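You operate a simulated robot arm through the tools that you are given. There is no shell and no other tool. Be economical: measure what you need, move in short steps, check, and stop when the job is done.

You run a simulated two-armed robot. Do the job below in one go: nothing can be reset, and whatever is moved stays where it is left.

## Task
Run a half load for the top rack and switch off at END.
Fine: leave the program as it is; keep the door shut while it runs.
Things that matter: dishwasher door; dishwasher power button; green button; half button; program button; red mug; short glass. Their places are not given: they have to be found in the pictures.

Only the result counts: the job must be done as asked and must still hold three seconds after the hand-in. Knocking over, shifting, dropping, spilling or breaking anything else fails it.

## Robot
Two 7-joint arms with two-finger grippers on one trunk that stands fixed in place. Base frame: the origin is at the foot of the trunk, x ahead of it, y to its left, z up. Lengths are in cm, angles in rad, forces in N, time in s.
The left shoulder is at [11.5, 21.6, 106.5], the right one opposite. With the tool pointing down near the work surface each hand reaches from about 10 to 84 cm from the base axis, measured 20 degrees to its own side. Payload 3.18 kg a hand.
Tool frame (each hand has its own): the origin (TCP) lies between the finger pads and is the grasp point; the fingertips stand 3 cm ahead of it; z points along the fingers, y is the line along which they close. The gripper opens to 14.4 cm. The gripper's body begins 10.3 cm behind the TCP.
Orientation is that of the tool frame in the base frame, as a unit quaternion [x, y, z, w]. With the fingers straight down and closing along the base's y, the tool's x points along the base's -x, its y along +y and its z along -z.

## Interface
- The arms move only by the tool jog_arm. It takes "left_deltas", "right_deltas" or both (then of equal length, played together; a hand with none holds still); each is a list that holds one entry, the list of rows, each a list of 7 numbers: the turn, a rotation vector about the base's x, y, z in rad, then the shift along the base's x, y, z in cm, then the gripper command, from -1 (fully open) to 1 (shut), values between in proportion. In form: [[[wx, wy, wz, tx, ty, tz, gripper], ...]]. A call has 1 to 12 rows; each row is the pose to reach, as a shift and turn from the pose commanded when the call began. A row lasts 0.2 s, in which the tool goes at most 5 cm and 0.15 rad; a call with a longer step from one row to the next is refused whole, and so is a gripper value outside its range. A pose out of reach is approached as far as the arm can. The call stops where the force on the tool passes 40 N (or 10 N more than at its start, if that is more) or the arm is blocked; 0.2 s more then pass. Each finger halts on what it meets, pressing with about 21 N; the grip force reading is that of the motor and also rises with nothing between the fingers. The clock runs only during rows and for 0.2 s after the last one: add rows that repeat a pose to give the fingers time. The reply holds the time, the measured pose of the TCP, the force on the tool along the base axes, the opening and the grip force, in the units named above and with some noise, with the torque about the TCP (base axes, N m) and any sound that the robot's microphone picked up, and new pictures: "pictures" is both (left out), scene, wrist or none (wrist: the cameras of the hands that moved).
- Cameras (640 x 400 px; columns grow to the right, rows downward): "scene" is now at [22.24, 2, 123.48]; the picture's right is [0.24, -0.97, 0.00], its down [-0.69, -0.17, -0.71] and it looks along [0.68, 0.17, -0.71] (base axes); focal length 368 px, centre (320, 200). "left" rides on the left gripper at [7.7, -1.6, -14.3] in its tool frame; the picture's right is [0.21, 0.98, 0.00], its down [-0.84, 0.18, -0.51] and it looks along [-0.50, 0.11, 0.86] (tool axes); focal length 218 px, centre (320, 200). "right" rides on the right gripper at [7.6, 1.6, -14.3] in its tool frame; the picture's right is [-0.21, 0.98, 0.00], its down [-0.84, -0.18, -0.51] and it looks along [-0.50, -0.11, 0.86] (tool axes); focal length 218 px, centre (320, 200).
- raise_lower(by): slides the trunk up (or, below 0, down) by that many cm; the arms and the scene camera ride with it, the base frame stays. It gives what a move gives, with no picture.
- pan_tilt(pan, tilt): turns the head with the scene camera to pan (to the left, within 1.396 rad either way) and tilt (down, from -0.506 to 1.204), counted from straight ahead of the robot. It gives what a move gives, and a new picture of the scene camera.
- pixel_to_xyz(camera, pixels): for up to 12 pixels [column, row] of the newest picture of that camera ("zoom" is the newest enlarged one), the place [x, y, z] in the base frame of the surface seen there, good to about 0.3 cm. The clock stands still meanwhile.
- inspect(camera, box): a new picture of the part [left, top, right, bottom] of that camera's present view, enlarged. The clock stands still meanwhile.
- sign_off(): hands the job in; it is judged then, once.

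Go step by step. Measure first, check grasps and placings, and put right what went wrong. The budget is 80 turns and 200 pictures, counting those below and the enlarged ones. Unless the task says otherwise, let go and move clear before handing in, and close with one line.

The tools are called as name(argument=value, ...) on one line, values as JSON. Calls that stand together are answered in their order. jog_arm: Moves the arms, as the interface text tells. Its arguments: {"type":"object","properties":{"left_deltas":{"type":"array","items":{"type":"array","items":{"type":"array","items":{"type":"number"}}}},"right_deltas":{"type":"array","items":{"type":"array","items":{"type":"array","items":{"type":"number"}}}},"pictures":{"type":"string","enum":["both","scene","wrist","none"]}},"required":[]} The other tools are called the same way: raise_lower (by) slides the trunk up or down; pan_tilt (pan, tilt) turns the head that bears the scene camera; pixel_to_xyz (camera, pixels) gives the place of the surface under pixels of a picture; inspect (camera, box) takes an enlarged picture of a part of a camera's view; sign_off () hands the job in.

At the start:

```text
clock: 0.0
left_eef_pos: [49.8, 31.06, 93.93]
left_ee_rot: [-0.001, 1.0, 0.0, 0.0]
left_force: [-0.1, -0.4, 0.1]
left_torque: [-0.03, 0.01, 0.0]
left_finger_gap: 14.38
left_gripper_force: 0.1
right_eef_pos: [48.93, -8.07, 91.96]
right_ee_rot: [-0.001, 1.0, 0.0, 0.0]
right_force: [0.5, -0.3, -0.1]
right_torque: [0.0, -0.02, -0.01]
right_finger_gap: 14.41
right_gripper_force: 0.0
trunk travel left (down, up): [-15.0, 21.9]
head pan, tilt: [0.246, 0.787]
```

scene: 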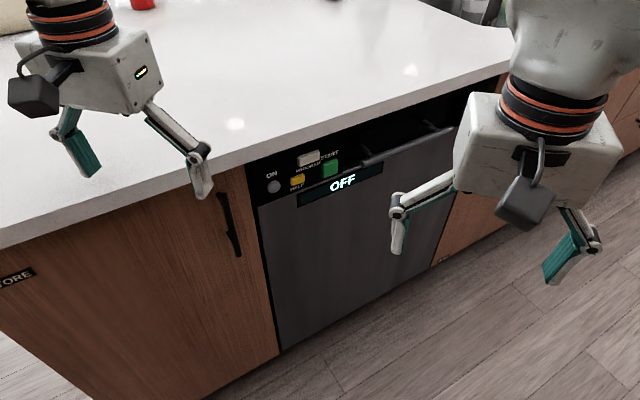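
right: 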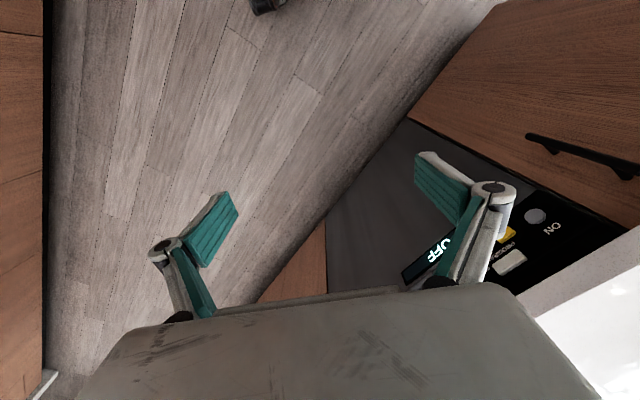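
left: 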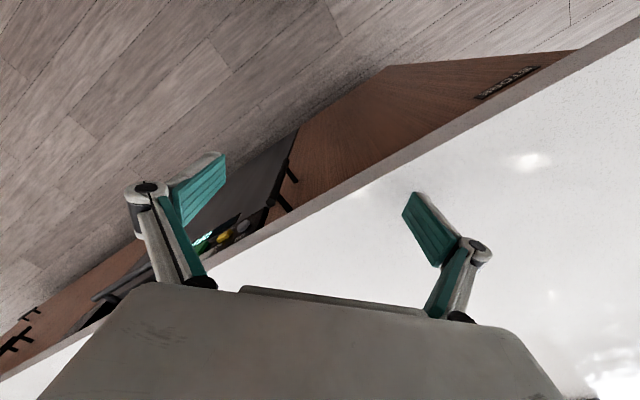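

The panel with ON, HALF, PROGRAM and green START is around (300,170), and the display reads OFF. I'll zoom in on it and look around the counter.

inspect(camera="scene", box=[240, 110, 480, 260])

pan_tilt(pan=0.25, tilt=0.3)

```text
2.67 times, centred on (360, 185) of scene
```

zoom: 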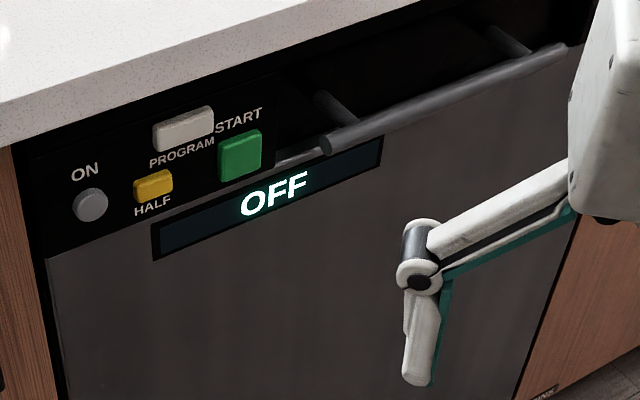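

```text
clock: 0.9
left_eef_pos: [49.7, 30.98, 93.85]
left_ee_rot: [-0.001, 1.0, -0.001, -0.001]
left_force: [0.2, -0.2, -0.1]
left_torque: [-0.02, -0.02, 0.0]
left_finger_gap: 14.4
left_gripper_force: 0.0
right_eef_pos: [48.8, -8.02, 91.98]
right_ee_rot: [0.0, 1.0, 0.0, 0.0]
right_force: [-0.1, -0.1, 1.0]
right_torque: [0.04, 0.02, 0.0]
right_finger_gap: 14.42
right_gripper_force: 0.1
trunk travel left (down, up): [-15.0, 21.9]
head pan, tilt: [0.25, 0.3]
```

scene: 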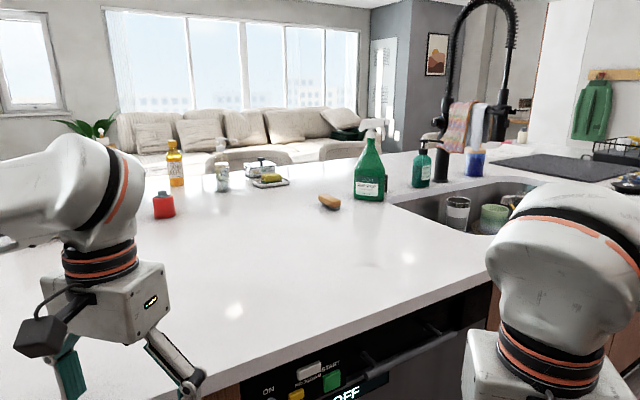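

A red item sits at (163,205) and glassware at (457,210) in the sink. I'll look closer at both.

inspect(camera="scene", box=[130, 130, 300, 236])

inspect(camera="scene", box=[310, 120, 540, 264])

pixel_to_xyz(camera="scene", pixels=[[163, 205], [457, 205], [492, 215], [329, 202], [270, 180], [222, 185], [300, 225], [310, 371], [332, 381], [297, 395]])

pan_tilt(pan=-0.3, tilt=0.5)

pan_tilt(pan=0.9, tilt=0.6)

```text
3.76 times, centred on (215, 183) of scene
```

zoom: 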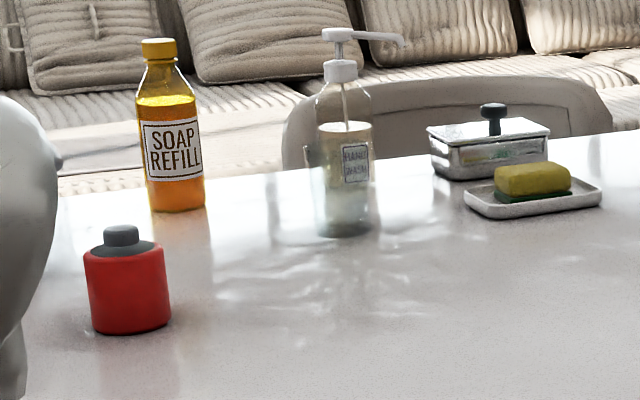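

```text
2.78 times, centred on (425, 192) of scene
```

zoom: 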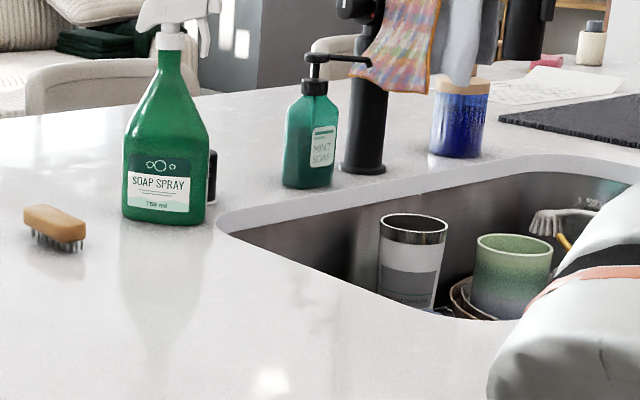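

```text
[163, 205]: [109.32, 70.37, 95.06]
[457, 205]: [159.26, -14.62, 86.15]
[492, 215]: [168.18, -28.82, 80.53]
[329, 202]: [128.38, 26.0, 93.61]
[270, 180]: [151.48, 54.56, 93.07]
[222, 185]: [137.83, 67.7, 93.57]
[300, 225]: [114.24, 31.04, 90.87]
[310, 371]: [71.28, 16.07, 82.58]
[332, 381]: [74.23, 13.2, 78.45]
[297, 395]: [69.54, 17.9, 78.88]
```

```text
clock: 1.9
left_eef_pos: [49.76, 31.06, 93.96]
left_ee_rot: [-0.001, 1.0, 0.0, 0.0]
left_force: [0.2, 0.2, -0.2]
left_torque: [0.0, 0.01, 0.02]
left_finger_gap: 14.41
left_gripper_force: 0.0
right_eef_pos: [48.87, -7.85, 92.11]
right_ee_rot: [0.0, 1.0, 0.0, -0.001]
right_force: [0.4, -0.6, -0.8]
right_torque: [-0.03, 0.03, 0.01]
right_finger_gap: 14.41
right_gripper_force: 0.1
trunk travel left (down, up): [-15.0, 21.9]
head pan, tilt: [-0.3, 0.499]
```

scene: 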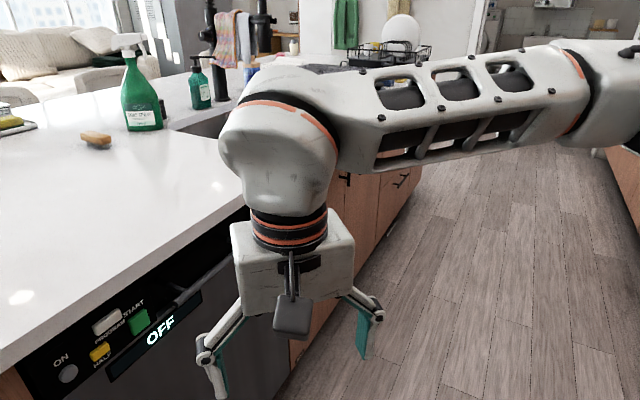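

```text
clock: 3.3
left_eef_pos: [49.85, 30.92, 93.82]
left_ee_rot: [-0.001, 1.0, 0.0, 0.0]
left_force: [0.7, 0.0, 0.2]
left_torque: [0.0, -0.03, -0.01]
left_finger_gap: 14.4
left_gripper_force: 0.0
right_eef_pos: [48.93, -8.1, 91.99]
right_ee_rot: [0.0, 1.0, 0.0, 0.0]
right_force: [-0.4, 0.5, -0.2]
right_torque: [-0.01, -0.03, -0.01]
right_finger_gap: 14.39
right_gripper_force: 0.1
trunk travel left (down, up): [-15.0, 21.9]
head pan, tilt: [0.901, 0.6]
```

scene: 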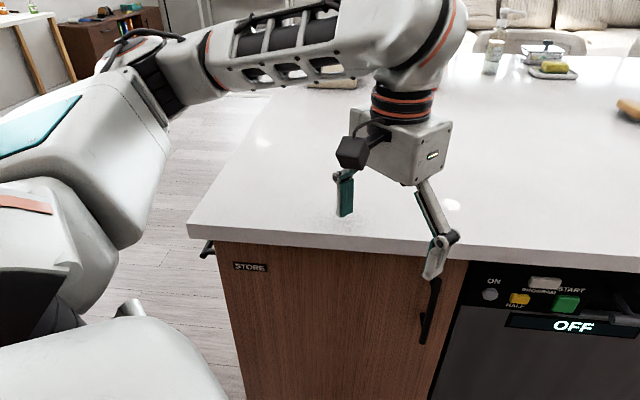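

The red item is a lidded jar on the counter, and there's no mug or short glass there, so the dishes are probably already in the dishwasher. I'll re-aim the head at the panel and swing the closed right hand to point horizontally at it, along (0.7,0.7,0).

pan_tilt(pan=0.35, tilt=0.75)

jog_arm(right_deltas=[[[0.051, -0.1235, 0.051, 0.5, 0.5, -1, 1], [0.102, -0.247, 0.102, 1, 1, -2, 1], [0.1535, -0.3705, 0.1535, 1.5, 1.5, -3, 1], [0.2047, -0.494, 0.2047, 2, 2, -4, 1], [0.2558, -0.6175, 0.2558, 3, 3, -5, 1], [0.307, -0.741, 0.307, 4, 4, -6, 1], [0.358, -0.8645, 0.358, 5, 5, -7, 1], [0.409, -0.988, 0.409, 6, 6, -8, 1], [0.4605, -1.1115, 0.4605, 7, 7, -9, 1], [0.5117, -1.235, 0.5117, 8, 8, -10, 1], [0.563, -1.3585, 0.563, 8, 9, -11, 1], [0.614, -1.482, 0.614, 8, 10, -12, 1]]], pictures="both")

```text
clock: 4.3
left_eef_pos: [49.71, 31.04, 93.96]
left_ee_rot: [-0.001, 1.0, 0.001, 0.0]
left_force: [0.2, -1.0, 0.0]
left_torque: [0.01, -0.02, 0.0]
left_finger_gap: 14.41
left_gripper_force: 0.1
right_eef_pos: [48.77, -8.03, 92.1]
right_ee_rot: [0.0, 1.0, 0.001, 0.0]
right_force: [0.6, 0.5, 0.5]
right_torque: [0.0, 0.04, 0.01]
right_finger_gap: 14.42
right_gripper_force: 0.1
trunk travel left (down, up): [-15.0, 21.9]
head pan, tilt: [0.351, 0.75]
```

scene: 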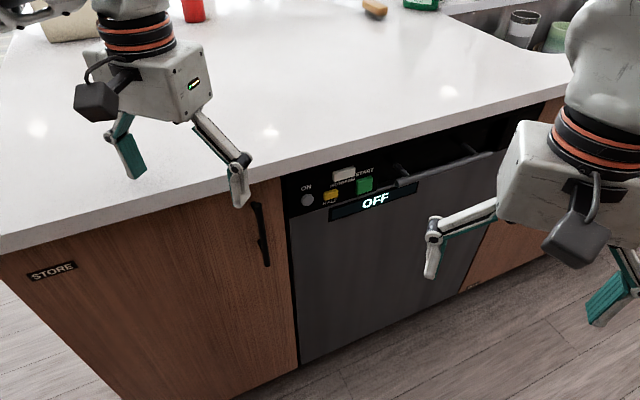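

```text
clock: 6.9
left_eef_pos: [49.78, 30.82, 93.79]
left_ee_rot: [-0.001, 1.0, 0.001, 0.0]
left_force: [0.2, 0.1, -0.1]
left_torque: [0.06, -0.01, 0.05]
left_finger_gap: 14.41
left_gripper_force: 0.1
right_eef_pos: [60.3, -1.99, 79.05]
right_ee_rot: [-0.279, 0.642, 0.289, 0.653]
right_force: [-6.7, -1.2, -11.2]
right_torque: [1.0, -0.88, -0.59]
right_finger_gap: 0.0
right_gripper_force: 21.3
right hand out of reach, approached as far as the arm can: row 7, 8, 9, 10, 11, 12
trunk travel left (down, up): [-15.0, 21.9]
head pan, tilt: [0.351, 0.75]
```

scene: 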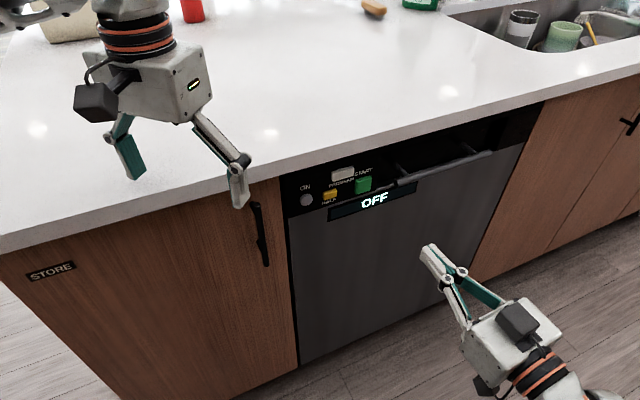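
right: 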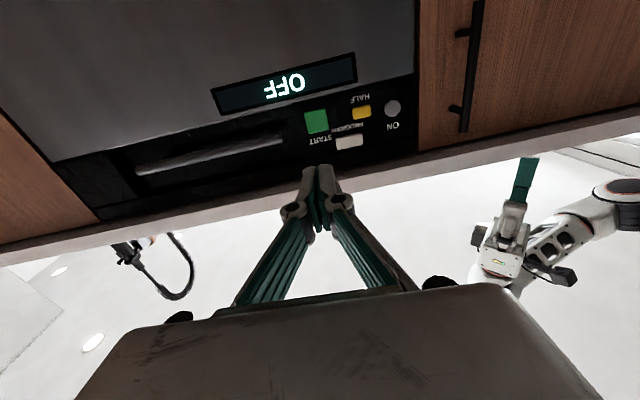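

The hand now points at the panel but stopped slightly short of the commanded pose. I'll measure the buttons in the scene picture.

inspect(camera="scene", box=[280, 130, 440, 230])

pixel_to_xyz(camera="scene", pixels=[[306, 200], [330, 195], [343, 174], [363, 185], [375, 201], [410, 195], [294, 210], [402, 173], [490, 153], [300, 170], [420, 130]])

```text
4.00 times, centred on (360, 180) of scene
```

zoom: 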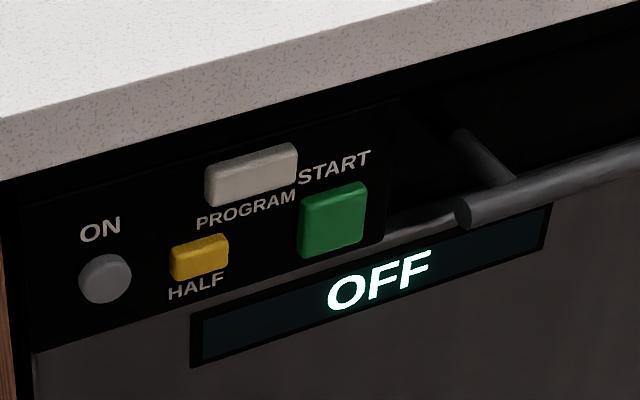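

```text
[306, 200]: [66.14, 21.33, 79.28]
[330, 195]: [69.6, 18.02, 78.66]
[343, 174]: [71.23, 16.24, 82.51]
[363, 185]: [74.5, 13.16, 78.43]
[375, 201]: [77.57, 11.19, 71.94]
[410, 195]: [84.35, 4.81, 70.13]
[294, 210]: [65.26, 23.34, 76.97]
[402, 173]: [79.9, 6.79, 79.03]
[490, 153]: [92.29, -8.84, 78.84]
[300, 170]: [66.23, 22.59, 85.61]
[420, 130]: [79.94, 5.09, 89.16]
```

Buttons are at ON (66.1,21.3,79.3), HALF (69.6,18.0,78.7), START (74.5,13.2,78.4), with the face normal along (0.707,0.707,0). I'll move to a standoff in front of ON.

jog_arm(right_deltas=[[[0, 0, 0, 1.5, 4, 0, 1], [0, 0, 0, 3, 8, 0, 1], [0, 0, 0, 4.5, 12, 0, 1], [0, 0, 0, 4.5, 14.5, -0.7, 1], [0, 0, 0, 4.5, 14.5, -0.7, 1]]], pictures="scene")

```text
clock: 8.1
left_eef_pos: [49.75, 31.06, 93.89]
left_ee_rot: [-0.001, 1.0, -0.001, 0.0]
left_force: [-0.2, -0.4, 0.7]
left_torque: [-0.01, 0.02, -0.01]
left_finger_gap: 14.38
left_gripper_force: 0.1
right_eef_pos: [69.24, 9.74, 76.26]
right_ee_rot: [-0.278, 0.644, 0.295, 0.649]
right_force: [0.3, -0.1, 0.6]
right_torque: [0.0, 0.04, 0.03]
right_finger_gap: 0.0
right_gripper_force: 20.4
right hand out of reach, approached as far as the arm can: row 1, 2, 3, 4, 5
trunk travel left (down, up): [-15.0, 21.9]
head pan, tilt: [0.351, 0.75]
```

scene: 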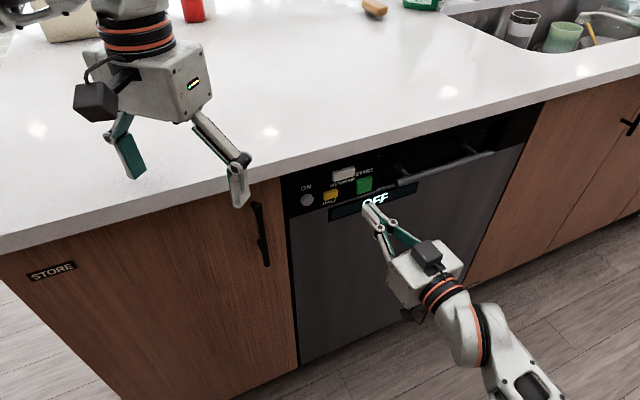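

The horizontal pose limits reach at (69.2,9.7,76.3). I'll pitch the fingers down about 0.6 rad while keeping the same target and see whether that can be reached.

jog_arm(right_deltas=[[[-0.1, 0.1, 0, 0, 0, 0.4, 1], [-0.2, 0.2, 0, 0, 0, 0.8, 1], [-0.3, 0.3, 0, 0, 0, 1.2, 1], [-0.4, 0.4, 0, 0, 0, 1.5, 1], [-0.424, 0.424, 0, 0, 0, 1.7, 1], [-0.424, 0.424, 0, 0, 0, 1.7, 1]]], pictures="scene")

```text
clock: 9.5
left_eef_pos: [49.86, 31.0, 93.79]
left_ee_rot: [-0.001, 1.0, -0.001, 0.0]
left_force: [0.0, 0.4, 0.1]
left_torque: [-0.02, -0.02, 0.0]
left_finger_gap: 14.39
left_gripper_force: 0.2
right_eef_pos: [68.85, 9.56, 77.93]
right_ee_rot: [-0.34, 0.813, 0.203, 0.426]
right_force: [-0.5, 0.3, -0.1]
right_torque: [0.0, 0.02, 0.0]
right_finger_gap: 0.01
right_gripper_force: 20.6
right hand out of reach, approached as far as the arm can: row 1, 2, 3
trunk travel left (down, up): [-15.0, 21.9]
head pan, tilt: [0.351, 0.75]
```

scene: 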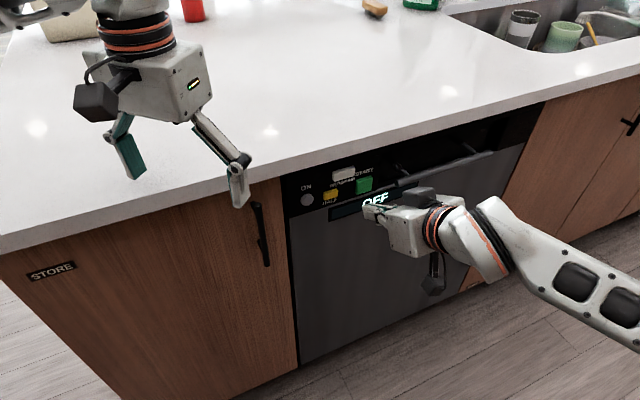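

That pitch is reachable, with the TCP at (68.9,9.6,77.9). I'll move sideways along the face to about 4 cm in front of ON.

jog_arm(right_deltas=[[[0, 0, 0, -2.4, 2.4, 1, 1], [0, 0, 0, -4.9, 4.8, 2, 1], [0, 0, 0, -7.3, 7.1, 2, 1], [0, 0, 0, -7.3, 7.1, 2, 1]]], pictures="both")

```text
clock: 10.5
left_eef_pos: [49.75, 31.09, 93.87]
left_ee_rot: [0.0, 1.0, 0.0, 0.001]
left_force: [0.1, 0.4, 0.5]
left_torque: [0.01, 0.02, -0.01]
left_finger_gap: 14.43
left_gripper_force: 0.0
right_eef_pos: [66.25, 11.92, 79.12]
right_ee_rot: [-0.34, 0.813, 0.204, 0.426]
right_force: [-0.9, 0.3, 0.4]
right_torque: [-0.01, 0.0, -0.03]
right_finger_gap: 0.03
right_gripper_force: 20.6
right hand out of reach, approached as far as the arm can: row 2, 3, 4
trunk travel left (down, up): [-15.0, 21.9]
head pan, tilt: [0.351, 0.75]
```

scene: 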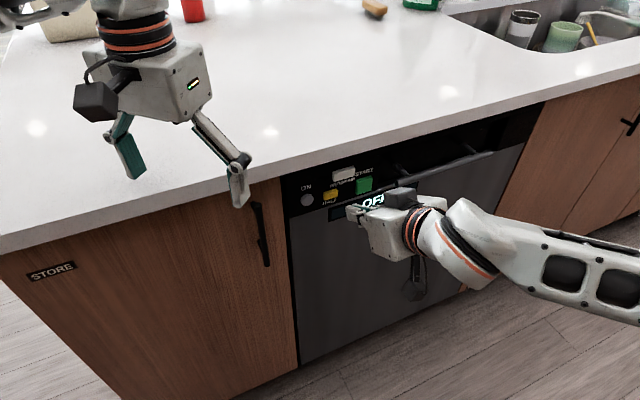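
right: 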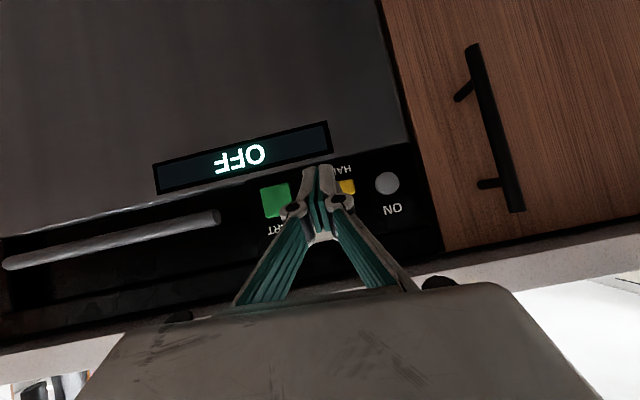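

The move is still limited sideways. I'll add yaw to the left and more pitch, then keep moving toward ON.

jog_arm(right_deltas=[[[-0.06, 0.06, 0.08, -1, 1, 0, 1], [-0.12, 0.12, 0.16, -2, 2, 0.2, 1], [-0.18, 0.18, 0.24, -3, 3, 0.3, 1], [-0.24, 0.24, 0.3, -4, 4, 0.4, 1], [-0.24, 0.24, 0.3, -4, 4, 0.5, 1]]], pictures="both")

```text
clock: 11.7
left_eef_pos: [49.74, 31.06, 93.94]
left_ee_rot: [-0.002, 1.0, 0.0, 0.0]
left_force: [0.1, -0.5, -0.5]
left_torque: [0.01, 0.0, 0.0]
left_finger_gap: 14.39
left_gripper_force: 0.0
right_eef_pos: [62.06, 15.96, 79.59]
right_ee_rot: [-0.479, 0.817, 0.206, 0.247]
right_force: [-0.1, -0.2, 0.0]
right_torque: [0.03, 0.0, 0.02]
right_finger_gap: 0.03
right_gripper_force: 21.1
trunk travel left (down, up): [-15.0, 21.9]
head pan, tilt: [0.351, 0.75]
```

scene: 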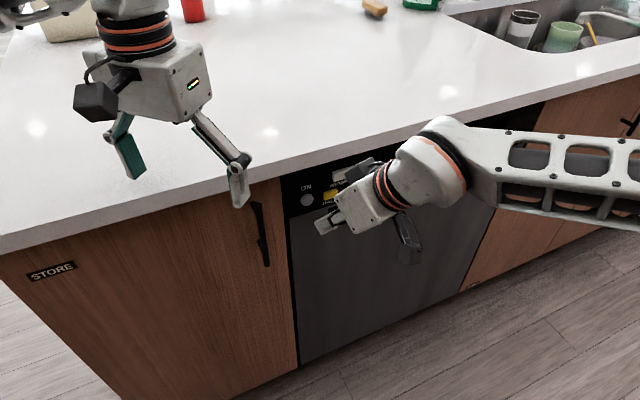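
right: 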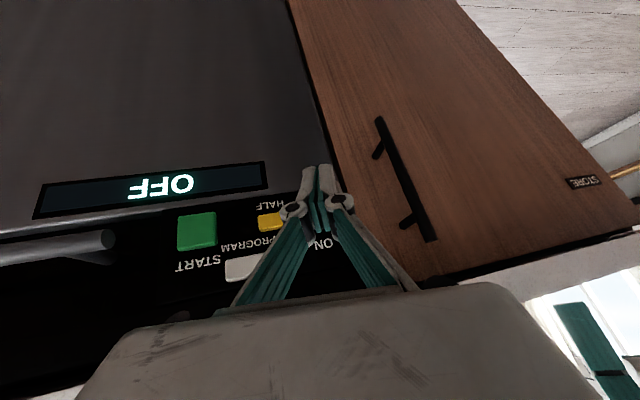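

This pose is reachable, and the tip is about 4 cm in front of ON. I'll align and press gently in small steps.

jog_arm(right_deltas=[[[0, 0, 0, -0.4, 0.4, 1.3, 1], [0, 0, 0, 1.0, 1.8, 1.3, 1], [0, 0, 0, 1.8, 2.6, 1.3, 1], [0, 0, 0, 2.2, 3.0, 1.3, 1], [0, 0, 0, 2.5, 3.3, 1.3, 1], [0, 0, 0, 2.8, 3.6, 1.3, 1], [0, 0, 0, 2.8, 3.6, 1.3, 1]]], pictures="both")

```text
clock: 13.3
left_eef_pos: [49.79, 31.02, 93.72]
left_ee_rot: [-0.001, 1.0, 0.001, 0.0]
left_force: [-0.1, -0.3, -0.3]
left_torque: [0.0, 0.0, -0.05]
left_finger_gap: 14.39
left_gripper_force: 0.0
right_eef_pos: [64.23, 19.21, 80.84]
right_ee_rot: [-0.479, 0.816, 0.205, 0.249]
right_force: [0.2, 0.6, -0.8]
right_torque: [-0.03, 0.01, 0.02]
right_finger_gap: 0.0
right_gripper_force: 20.8
right hand out of reach, approached as far as the arm can: row 5, 6, 7
trunk travel left (down, up): [-15.0, 21.9]
head pan, tilt: [0.351, 0.75]
```

scene: 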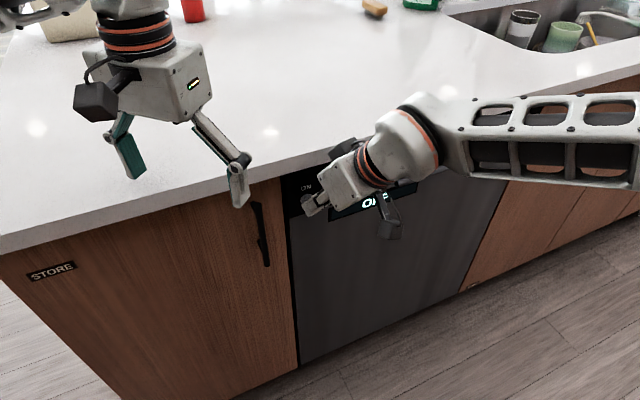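
right: 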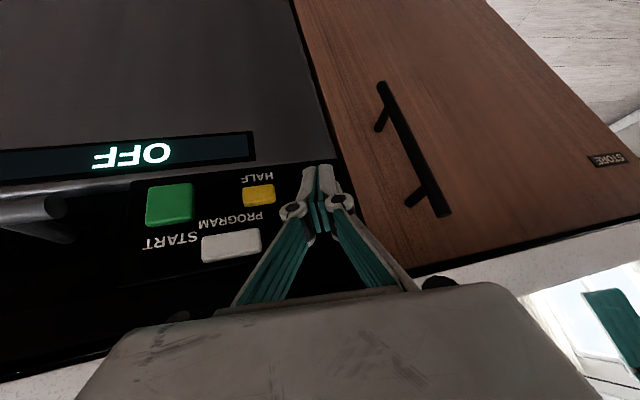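

The tip is nearly touching but hit the reach limit with no force. I'll add a little yaw and continue.

jog_arm(right_deltas=[[[-0.04, 0.04, 0.1, 0, 0, 0, 1], [-0.08, 0.08, 0.2, 0.3, 0.3, 0.1, 1], [-0.08, 0.08, 0.2, 0.7, 0.7, 0.2, 1], [-0.08, 0.08, 0.2, 1.1, 1.1, 0.2, 1], [-0.08, 0.08, 0.2, 1.4, 1.4, 0.2, 1], [-0.08, 0.08, 0.2, 1.6, 1.6, 0.2, 1]]], pictures="both")

```text
clock: 14.7
left_eef_pos: [49.75, 30.97, 93.88]
left_ee_rot: [-0.002, 1.0, 0.0, 0.0]
left_force: [0.2, -0.3, -0.3]
left_torque: [0.02, -0.01, -0.05]
left_finger_gap: 14.39
left_gripper_force: 0.0
right_eef_pos: [64.16, 19.06, 80.88]
right_ee_rot: [-0.479, 0.816, 0.206, 0.249]
right_force: [0.7, 0.6, 0.1]
right_torque: [-0.03, -0.04, -0.01]
right_finger_gap: 0.01
right_gripper_force: 20.8
right hand out of reach, approached as far as the arm can: row 1, 2, 3, 4, 5, 6
trunk travel left (down, up): [-15.0, 21.9]
head pan, tilt: [0.351, 0.75]
```

scene: 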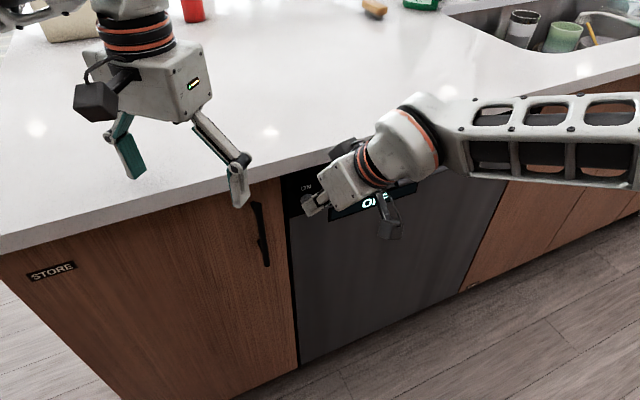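
right: 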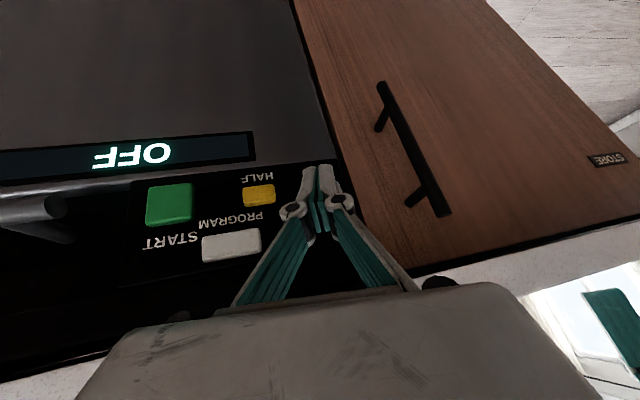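

The right arm is at a limit reaching across itself, so I'll retract it and use the left hand for ON.

jog_arm(right_deltas=[[[0, 0, 0, -2, -2, 0, 1], [0, 0, 0, -4, -5, 0, 1], [0, 0, 0, -6, -9, 0, 1], [0, 0, 0, -8, -13, 0, 1], [0, 0, 0, -10, -17, 0, 1], [0, 0, 0, -11, -21, 1, 1], [0, 0, 0, -12, -25, 2, 1], [0, 0, 0, -12, -29, 3, 1]]], left_deltas=[[[0, 0, 0, -1.5, -1.5, 0, 1], [0, 0, 0, -4, -4, 0, 1], [0, 0, 0, -5, -5, 0, 1], [0, 0, 0, -5, -5, 0, 1], [0, 0, 0, -5, -5, 0, 1], [0, 0, 0, -5, -5, 0, 1], [0, 0, 0, -5, -5, 0, 1], [0, 0, 0, -5, -5, 0, 1]]], pictures="scene")

jog_arm(left_deltas=[[[0.0206, -0.092, 0.0525, 1, -1, 0, 1], [0.041, -0.184, 0.105, 3, -3, -1, 1], [0.062, -0.277, 0.1575, 5, -5, -3, 1], [0.0825, -0.369, 0.21, 7, -6.5, -5, 1], [0.103, -0.461, 0.2625, 9, -7.5, -8, 1], [0.124, -0.553, 0.315, 11, -8.5, -10, 1], [0.144, -0.646, 0.3675, 12, -9.5, -12, 1], [0.165, -0.738, 0.42, 13, -10.4, -13.2, 1], [0.165, -0.738, 0.42, 13, -10.4, -13.2, 1]]], pictures="both")

```text
clock: 16.5
left_eef_pos: [44.67, 26.06, 93.89]
left_ee_rot: [-0.001, 1.0, -0.001, 0.001]
left_force: [-0.3, 1.1, -0.1]
left_torque: [-0.05, -0.04, 0.0]
left_finger_gap: 0.01
left_gripper_force: 21.0
right_eef_pos: [52.22, -10.01, 84.03]
right_ee_rot: [-0.479, 0.816, 0.204, 0.249]
right_force: [-0.2, 0.6, 0.1]
right_torque: [-0.03, -0.01, -0.01]
right_finger_gap: 0.0
right_gripper_force: 20.9
trunk travel left (down, up): [-15.0, 21.9]
head pan, tilt: [0.351, 0.75]
```

scene: 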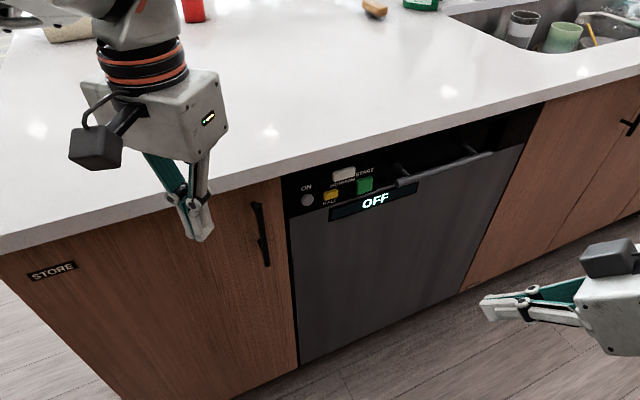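

```text
clock: 18.5
left_eef_pos: [57.67, 15.75, 80.41]
left_ee_rot: [-0.205, 0.908, 0.08, 0.358]
left_force: [0.1, 0.4, 0.1]
left_torque: [-0.01, -0.03, 0.05]
left_finger_gap: 0.0
left_gripper_force: 20.7
right_eef_pos: [52.3, -10.01, 83.75]
right_ee_rot: [-0.479, 0.816, 0.206, 0.249]
right_force: [0.4, 0.1, 0.8]
right_torque: [-0.01, -0.02, -0.03]
right_finger_gap: 0.0
right_gripper_force: 20.6
trunk travel left (down, up): [-15.0, 21.9]
head pan, tilt: [0.351, 0.75]
```

scene: 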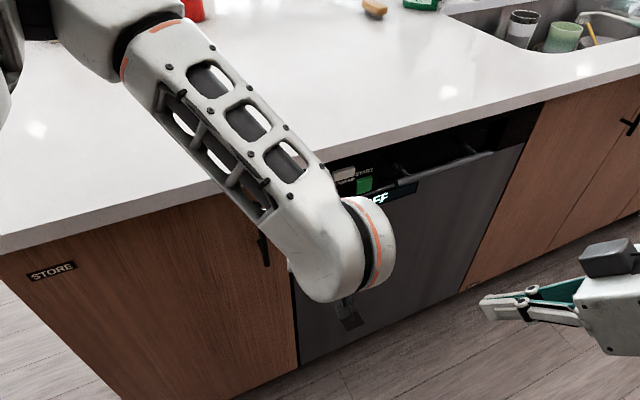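
left: 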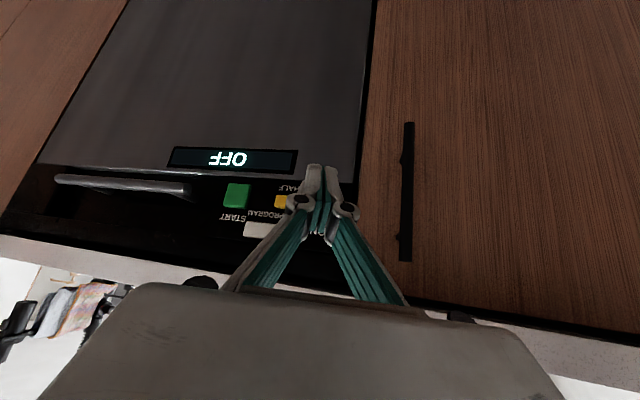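

The left hand reaches freely, with the display OFF visible at (235,158). I'll align with ON and press in fine steps.

jog_arm(left_deltas=[[[0, 0, 0, 3.0, -0.1, 0.3, 1], [0, 0, 0, 4.5, 1.4, 0.3, 1], [0, 0, 0, 5.5, 2.4, 0.3, 1], [0, 0, 0, 6.1, 3.0, 0.3, 1], [0, 0, 0, 6.5, 3.4, 0.3, 1], [0, 0, 0, 6.8, 3.7, 0.3, 1], [0, 0, 0, 7.0, 3.9, 0.3, 1]]], pictures="both")

```text
clock: 20.1
left_eef_pos: [64.61, 19.46, 80.9]
left_ee_rot: [-0.204, 0.908, 0.079, 0.358]
left_force: [-2.4, -2.7, 1.2]
left_torque: [-0.01, 0.03, 0.01]
left_finger_gap: 0.0
left_gripper_force: 20.7
right_eef_pos: [52.21, -10.08, 83.73]
right_ee_rot: [-0.479, 0.816, 0.205, 0.248]
right_force: [-0.1, -0.3, 0.0]
right_torque: [0.0, 0.03, 0.0]
right_finger_gap: 0.02
right_gripper_force: 21.4
trunk travel left (down, up): [-15.0, 21.9]
head pan, tilt: [0.351, 0.75]
heard: click
```

scene: 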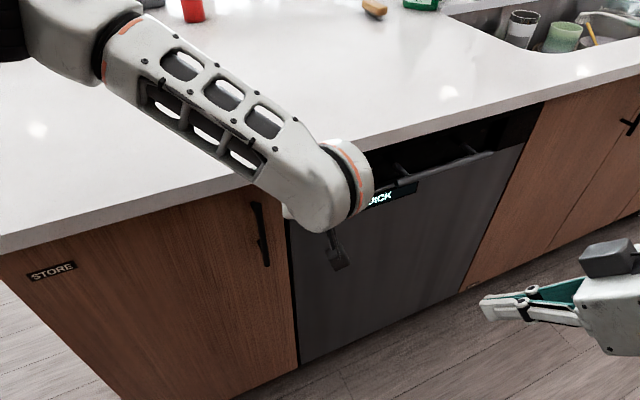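
left: 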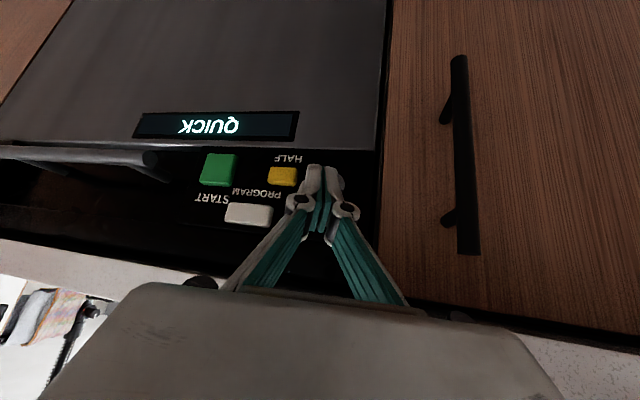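

I heard a click and the display now shows QUICK, so power is on. I'll back off, shift 4.8 cm along the face and press HALF.

jog_arm(left_deltas=[[[0, 0, 0, -1.8, -1.8, 0, 1], [0, 0, 0, -2.5, -2.5, 0, 1], [0, 0, 0, 0.9, -5.9, -0.9, 1], [0, 0, 0, 0.9, -5.9, -0.9, 1], [0, 0, 0, 2, -4.8, -0.9, 1], [0, 0, 0, 2.7, -4.1, -0.9, 1], [0, 0, 0, 3.1, -3.7, -0.9, 1], [0, 0, 0, 3.4, -3.4, -0.9, 1], [0, 0, 0, 3.5, -3.3, -0.9, 1]]], pictures="both")

```text
clock: 22.1
left_eef_pos: [68.15, 16.18, 80.19]
left_ee_rot: [-0.204, 0.908, 0.079, 0.357]
left_force: [-5.2, -3.2, -0.1]
left_torque: [-0.04, 0.03, 0.0]
left_finger_gap: 0.0
left_gripper_force: 20.9
right_eef_pos: [52.26, -10.09, 83.89]
right_ee_rot: [-0.478, 0.817, 0.205, 0.249]
right_force: [-0.9, -0.1, -0.5]
right_torque: [0.03, -0.01, 0.02]
right_finger_gap: 0.01
right_gripper_force: 20.9
trunk travel left (down, up): [-15.0, 21.9]
head pan, tilt: [0.351, 0.75]
heard: click
```

scene: 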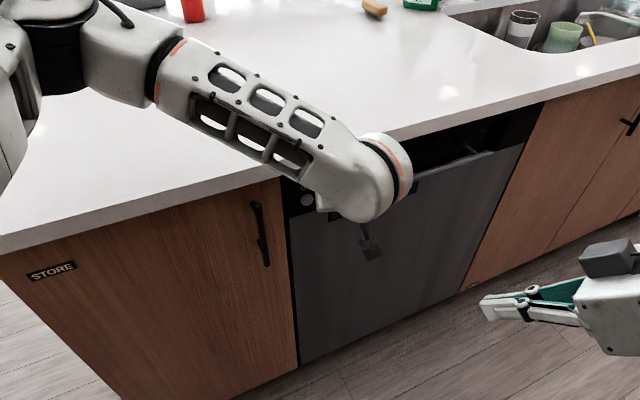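
left: 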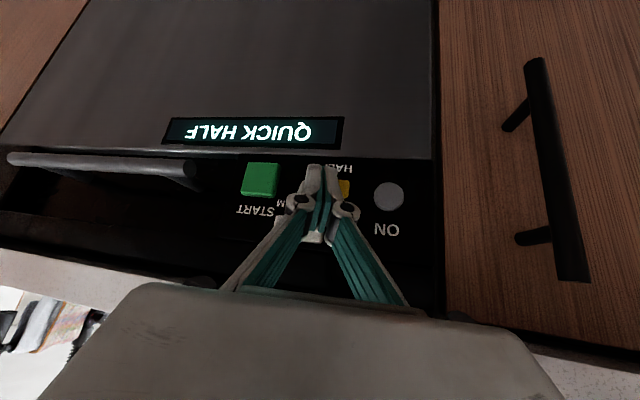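

The display reads QUICK HALF. I'll back off and press green START, which is 6.9 cm further along.

jog_arm(left_deltas=[[[0, 0, 0, -1.8, -1.8, 0, 1], [0, 0, 0, -2.5, -2.5, 0, 1], [0, 0, 0, 0, -5, 0, 1], [0, 0, 0, 2.4, -7.4, 0, 1], [0, 0, 0, 2.4, -7.4, 0, 1], [0, 0, 0, 3.5, -6.3, 0, 1], [0, 0, 0, 4.2, -5.6, 0, 1], [0, 0, 0, 4.6, -5.2, 0, 1], [0, 0, 0, 4.9, -4.9, 0, 1], [0, 0, 0, 5.0, -4.8, 0, 1]]], pictures="wrist")

```text
clock: 24.3
left_eef_pos: [73.15, 11.31, 80.03]
left_ee_rot: [-0.203, 0.908, 0.079, 0.357]
left_force: [-6.2, -6.8, -0.1]
left_torque: [-0.06, 0.03, -0.01]
left_finger_gap: 0.02
left_gripper_force: 21.1
right_eef_pos: [52.13, -10.02, 83.82]
right_ee_rot: [-0.479, 0.817, 0.205, 0.248]
right_force: [-0.4, 0.0, 0.5]
right_torque: [-0.02, 0.0, -0.02]
right_finger_gap: 0.0
right_gripper_force: 21.0
trunk travel left (down, up): [-15.0, 21.9]
head pan, tilt: [0.351, 0.75]
heard: click
```

left: 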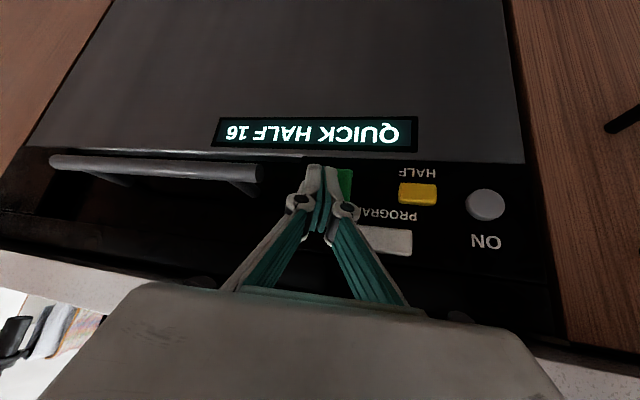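

The cycle is running ("QUICK HALF 16"). I'll back off to a standoff in front of ON and wait for END.

jog_arm(left_deltas=[[[0, 0, 0, -2, -2, 0, 1], [0, 0, 0, -3.5, -3.5, 0, 1], [0, 0, 0, -6, -1, 0.5, 1], [0, 0, 0, -8.5, 2, 0.9, 1], [0, 0, 0, -11, 4.7, 0.9, 1], [0, 0, 0, -11.5, 5.2, 0.9, 1], [0, 0, 0, -11.5, 5.2, 0.9, 1], [0, 0, 0, -11.5, 5.2, 0.9, 1], [0, 0, 0, -11.5, 5.2, 0.9, 1], [0, 0, 0, -11.5, 5.2, 0.9, 1], [0, 0, 0, -11.5, 5.2, 0.9, 1], [0, 0, 0, -11.5, 5.2, 0.9, 1]]], pictures="wrist")

```text
clock: 26.9
left_eef_pos: [61.77, 16.54, 80.93]
left_ee_rot: [-0.205, 0.908, 0.081, 0.357]
left_force: [0.5, 0.2, 0.5]
left_torque: [0.0, 0.02, -0.03]
left_finger_gap: 0.0
left_gripper_force: 21.1
right_eef_pos: [52.26, -9.93, 83.76]
right_ee_rot: [-0.479, 0.816, 0.206, 0.249]
right_force: [0.1, 0.4, 0.0]
right_torque: [0.03, -0.05, -0.04]
right_finger_gap: 0.0
right_gripper_force: 21.3
trunk travel left (down, up): [-15.0, 21.9]
head pan, tilt: [0.351, 0.75]
```

left: 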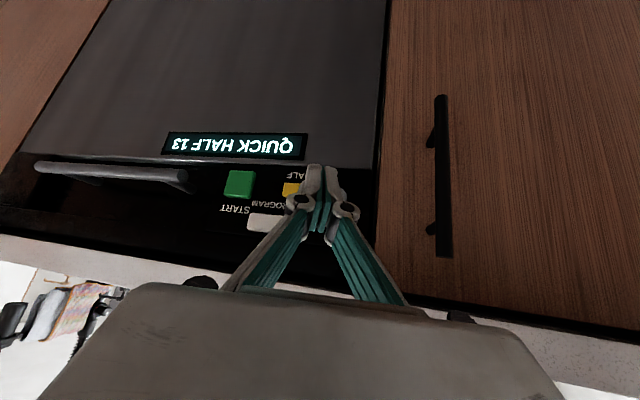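

It shows 13, counting in seconds. I'll wait in place with three holding calls.

jog_arm(left_deltas=[[[0, 0, 0, 0, 0, 0, 1], [0, 0, 0, 0, 0, 0, 1], [0, 0, 0, 0, 0, 0, 1], [0, 0, 0, 0, 0, 0, 1], [0, 0, 0, 0, 0, 0, 1], [0, 0, 0, 0, 0, 0, 1], [0, 0, 0, 0, 0, 0, 1], [0, 0, 0, 0, 0, 0, 1], [0, 0, 0, 0, 0, 0, 1], [0, 0, 0, 0, 0, 0, 1], [0, 0, 0, 0, 0, 0, 1], [0, 0, 0, 0, 0, 0, 1]]], pictures="none")

jog_arm(left_deltas=[[[0, 0, 0, 0, 0, 0, 1], [0, 0, 0, 0, 0, 0, 1], [0, 0, 0, 0, 0, 0, 1], [0, 0, 0, 0, 0, 0, 1], [0, 0, 0, 0, 0, 0, 1], [0, 0, 0, 0, 0, 0, 1], [0, 0, 0, 0, 0, 0, 1], [0, 0, 0, 0, 0, 0, 1], [0, 0, 0, 0, 0, 0, 1], [0, 0, 0, 0, 0, 0, 1], [0, 0, 0, 0, 0, 0, 1], [0, 0, 0, 0, 0, 0, 1]]], pictures="none")

jog_arm(left_deltas=[[[0, 0, 0, 0, 0, 0, 1], [0, 0, 0, 0, 0, 0, 1], [0, 0, 0, 0, 0, 0, 1], [0, 0, 0, 0, 0, 0, 1], [0, 0, 0, 0, 0, 0, 1], [0, 0, 0, 0, 0, 0, 1], [0, 0, 0, 0, 0, 0, 1], [0, 0, 0, 0, 0, 0, 1], [0, 0, 0, 0, 0, 0, 1], [0, 0, 0, 0, 0, 0, 1], [0, 0, 0, 0, 0, 0, 1], [0, 0, 0, 0, 0, 0, 1]]], pictures="wrist")

```text
clock: 29.5
left_eef_pos: [61.79, 16.66, 80.95]
left_ee_rot: [-0.205, 0.907, 0.08, 0.358]
left_force: [0.2, 1.2, 0.4]
left_torque: [0.0, 0.0, 0.01]
left_finger_gap: 0.0
left_gripper_force: 20.7
right_eef_pos: [52.28, -9.99, 83.86]
right_ee_rot: [-0.479, 0.817, 0.205, 0.249]
right_force: [0.2, -0.2, -0.3]
right_torque: [0.0, -0.01, -0.01]
right_finger_gap: 0.0
right_gripper_force: 20.5
trunk travel left (down, up): [-15.0, 21.9]
head pan, tilt: [0.351, 0.75]
```

```text
clock: 32.1
left_eef_pos: [61.62, 16.67, 81.08]
left_ee_rot: [-0.204, 0.907, 0.08, 0.359]
left_force: [-0.8, 0.7, 0.4]
left_torque: [0.0, -0.01, 0.0]
left_finger_gap: 0.01
left_gripper_force: 20.8
right_eef_pos: [52.25, -9.98, 84.0]
right_ee_rot: [-0.479, 0.816, 0.206, 0.249]
right_force: [0.6, -1.0, 0.3]
right_torque: [-0.01, 0.01, 0.04]
right_finger_gap: 0.0
right_gripper_force: 20.9
trunk travel left (down, up): [-15.0, 21.9]
head pan, tilt: [0.351, 0.75]
```

```text
clock: 34.7
left_eef_pos: [61.79, 16.62, 80.95]
left_ee_rot: [-0.205, 0.908, 0.08, 0.358]
left_force: [0.1, -0.1, 0.6]
left_torque: [-0.01, 0.03, 0.02]
left_finger_gap: 0.01
left_gripper_force: 21.5
right_eef_pos: [52.34, -9.98, 83.93]
right_ee_rot: [-0.479, 0.816, 0.205, 0.249]
right_force: [-0.4, -0.2, -0.8]
right_torque: [0.01, -0.01, 0.0]
right_finger_gap: 0.0
right_gripper_force: 20.9
trunk travel left (down, up): [-15.0, 21.9]
head pan, tilt: [0.351, 0.75]
```

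left: 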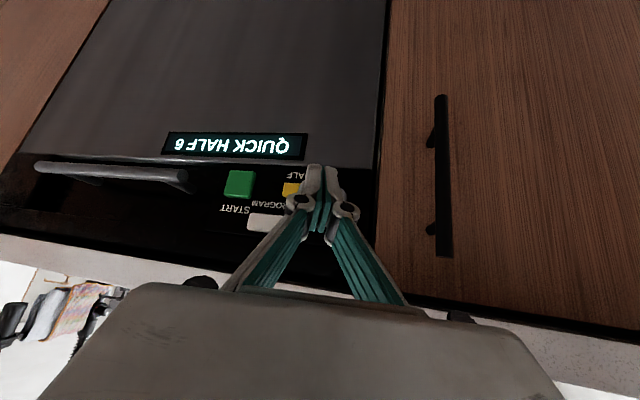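

The display shows 6 left, so I'll wait about 7 s more.

jog_arm(left_deltas=[[[0, 0, 0, 0, 0, 0, 1], [0, 0, 0, 0, 0, 0, 1], [0, 0, 0, 0, 0, 0, 1], [0, 0, 0, 0, 0, 0, 1], [0, 0, 0, 0, 0, 0, 1], [0, 0, 0, 0, 0, 0, 1], [0, 0, 0, 0, 0, 0, 1], [0, 0, 0, 0, 0, 0, 1], [0, 0, 0, 0, 0, 0, 1], [0, 0, 0, 0, 0, 0, 1], [0, 0, 0, 0, 0, 0, 1], [0, 0, 0, 0, 0, 0, 1]]], pictures="none")

jog_arm(left_deltas=[[[0, 0, 0, 0, 0, 0, 1], [0, 0, 0, 0, 0, 0, 1], [0, 0, 0, 0, 0, 0, 1], [0, 0, 0, 0, 0, 0, 1], [0, 0, 0, 0, 0, 0, 1], [0, 0, 0, 0, 0, 0, 1], [0, 0, 0, 0, 0, 0, 1], [0, 0, 0, 0, 0, 0, 1], [0, 0, 0, 0, 0, 0, 1], [0, 0, 0, 0, 0, 0, 1], [0, 0, 0, 0, 0, 0, 1], [0, 0, 0, 0, 0, 0, 1]]], pictures="none")

jog_arm(left_deltas=[[[0, 0, 0, 0, 0, 0, 1], [0, 0, 0, 0, 0, 0, 1], [0, 0, 0, 0, 0, 0, 1], [0, 0, 0, 0, 0, 0, 1], [0, 0, 0, 0, 0, 0, 1], [0, 0, 0, 0, 0, 0, 1], [0, 0, 0, 0, 0, 0, 1], [0, 0, 0, 0, 0, 0, 1]]], pictures="wrist")

```text
clock: 37.3
left_eef_pos: [61.68, 16.64, 81.02]
left_ee_rot: [-0.204, 0.908, 0.08, 0.358]
left_force: [-0.6, -0.4, 0.1]
left_torque: [0.01, -0.01, 0.0]
left_finger_gap: 0.0
left_gripper_force: 20.7
right_eef_pos: [52.24, -9.93, 83.9]
right_ee_rot: [-0.479, 0.816, 0.206, 0.249]
right_force: [0.5, -0.9, -0.7]
right_torque: [0.01, 0.02, -0.01]
right_finger_gap: 0.0
right_gripper_force: 21.0
trunk travel left (down, up): [-15.0, 21.9]
head pan, tilt: [0.351, 0.75]
```

```text
clock: 39.9
left_eef_pos: [61.73, 16.51, 80.92]
left_ee_rot: [-0.204, 0.908, 0.08, 0.358]
left_force: [0.2, -0.9, 0.3]
left_torque: [-0.01, 0.0, -0.01]
left_finger_gap: 0.0
left_gripper_force: 20.8
right_eef_pos: [52.3, -9.96, 83.73]
right_ee_rot: [-0.479, 0.816, 0.205, 0.249]
right_force: [-0.7, -0.5, 0.3]
right_torque: [-0.02, -0.01, -0.01]
right_finger_gap: 0.03
right_gripper_force: 20.7
trunk travel left (down, up): [-15.0, 21.9]
head pan, tilt: [0.351, 0.75]
```

```text
clock: 41.7
left_eef_pos: [61.64, 16.45, 80.95]
left_ee_rot: [-0.205, 0.907, 0.08, 0.358]
left_force: [0.5, 0.3, -1.0]
left_torque: [0.0, -0.02, -0.03]
left_finger_gap: 0.0
left_gripper_force: 21.0
right_eef_pos: [52.25, -9.95, 83.74]
right_ee_rot: [-0.478, 0.817, 0.206, 0.249]
right_force: [-0.8, 1.2, 0.8]
right_torque: [0.03, 0.01, 0.01]
right_finger_gap: 0.01
right_gripper_force: 20.8
trunk travel left (down, up): [-15.0, 21.9]
head pan, tilt: [0.351, 0.75]
```

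left: 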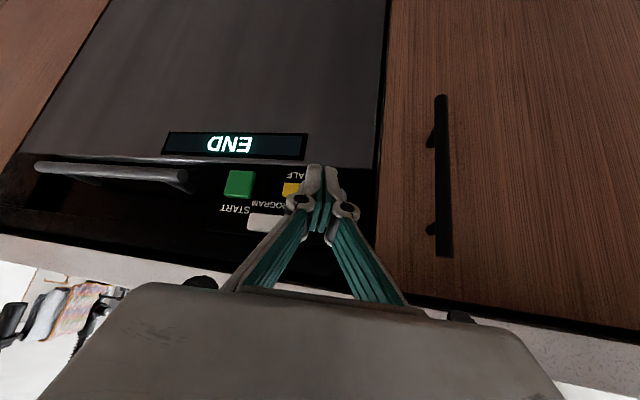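

The display shows END. I'll press ON to switch off, then back away.

jog_arm(left_deltas=[[[0, 0, 0, 1.2, 1.2, 0, 1], [0, 0, 0, 2.0, 2.0, 0, 1], [0, 0, 0, 2.4, 2.4, 0, 1], [0, 0, 0, 2.7, 2.7, 0, 1], [0, 0, 0, 2.9, 2.9, 0, 1], [0, 0, 0, 2.9, 2.9, 0, 1], [0, 0, 0, 1, 1, 0, 1], [0, 0, 0, -1, -1, 0, 1], [0, 0, 0, -4, -4, 0, 1], [0, 0, 0, -6, -6, 0, 1]]], pictures="both")

```text
clock: 44.1
left_eef_pos: [57.84, 19.52, 79.56]
left_ee_rot: [-0.291, 0.888, 0.118, 0.335]
left_force: [0.2, 0.2, 0.6]
left_torque: [0.02, 0.01, 0.05]
left_finger_gap: 0.01
left_gripper_force: 20.8
right_eef_pos: [52.28, -10.15, 83.7]
right_ee_rot: [-0.478, 0.817, 0.206, 0.249]
right_force: [0.5, -0.4, 0.4]
right_torque: [0.06, -0.02, 0.06]
right_finger_gap: 0.02
right_gripper_force: 20.9
trunk travel left (down, up): [-15.0, 21.9]
head pan, tilt: [0.351, 0.75]
heard: click
stopped in row 10 (left hand): the arm was blocked; the commanded pose is now the measured one
```

scene: 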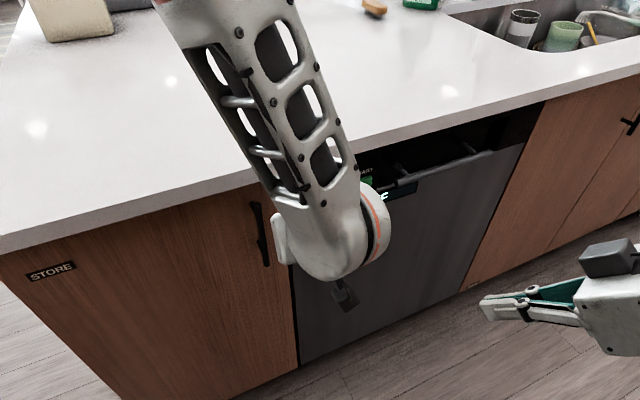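
left: 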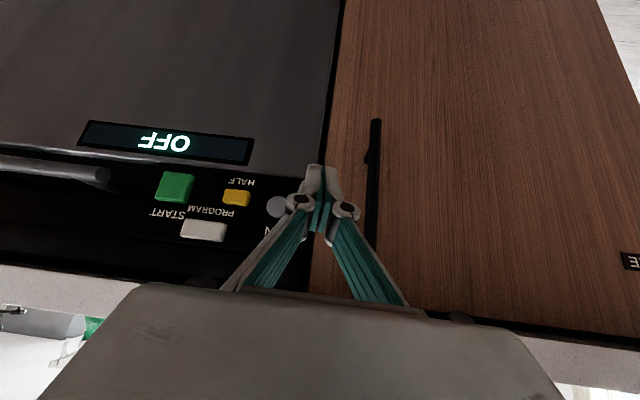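

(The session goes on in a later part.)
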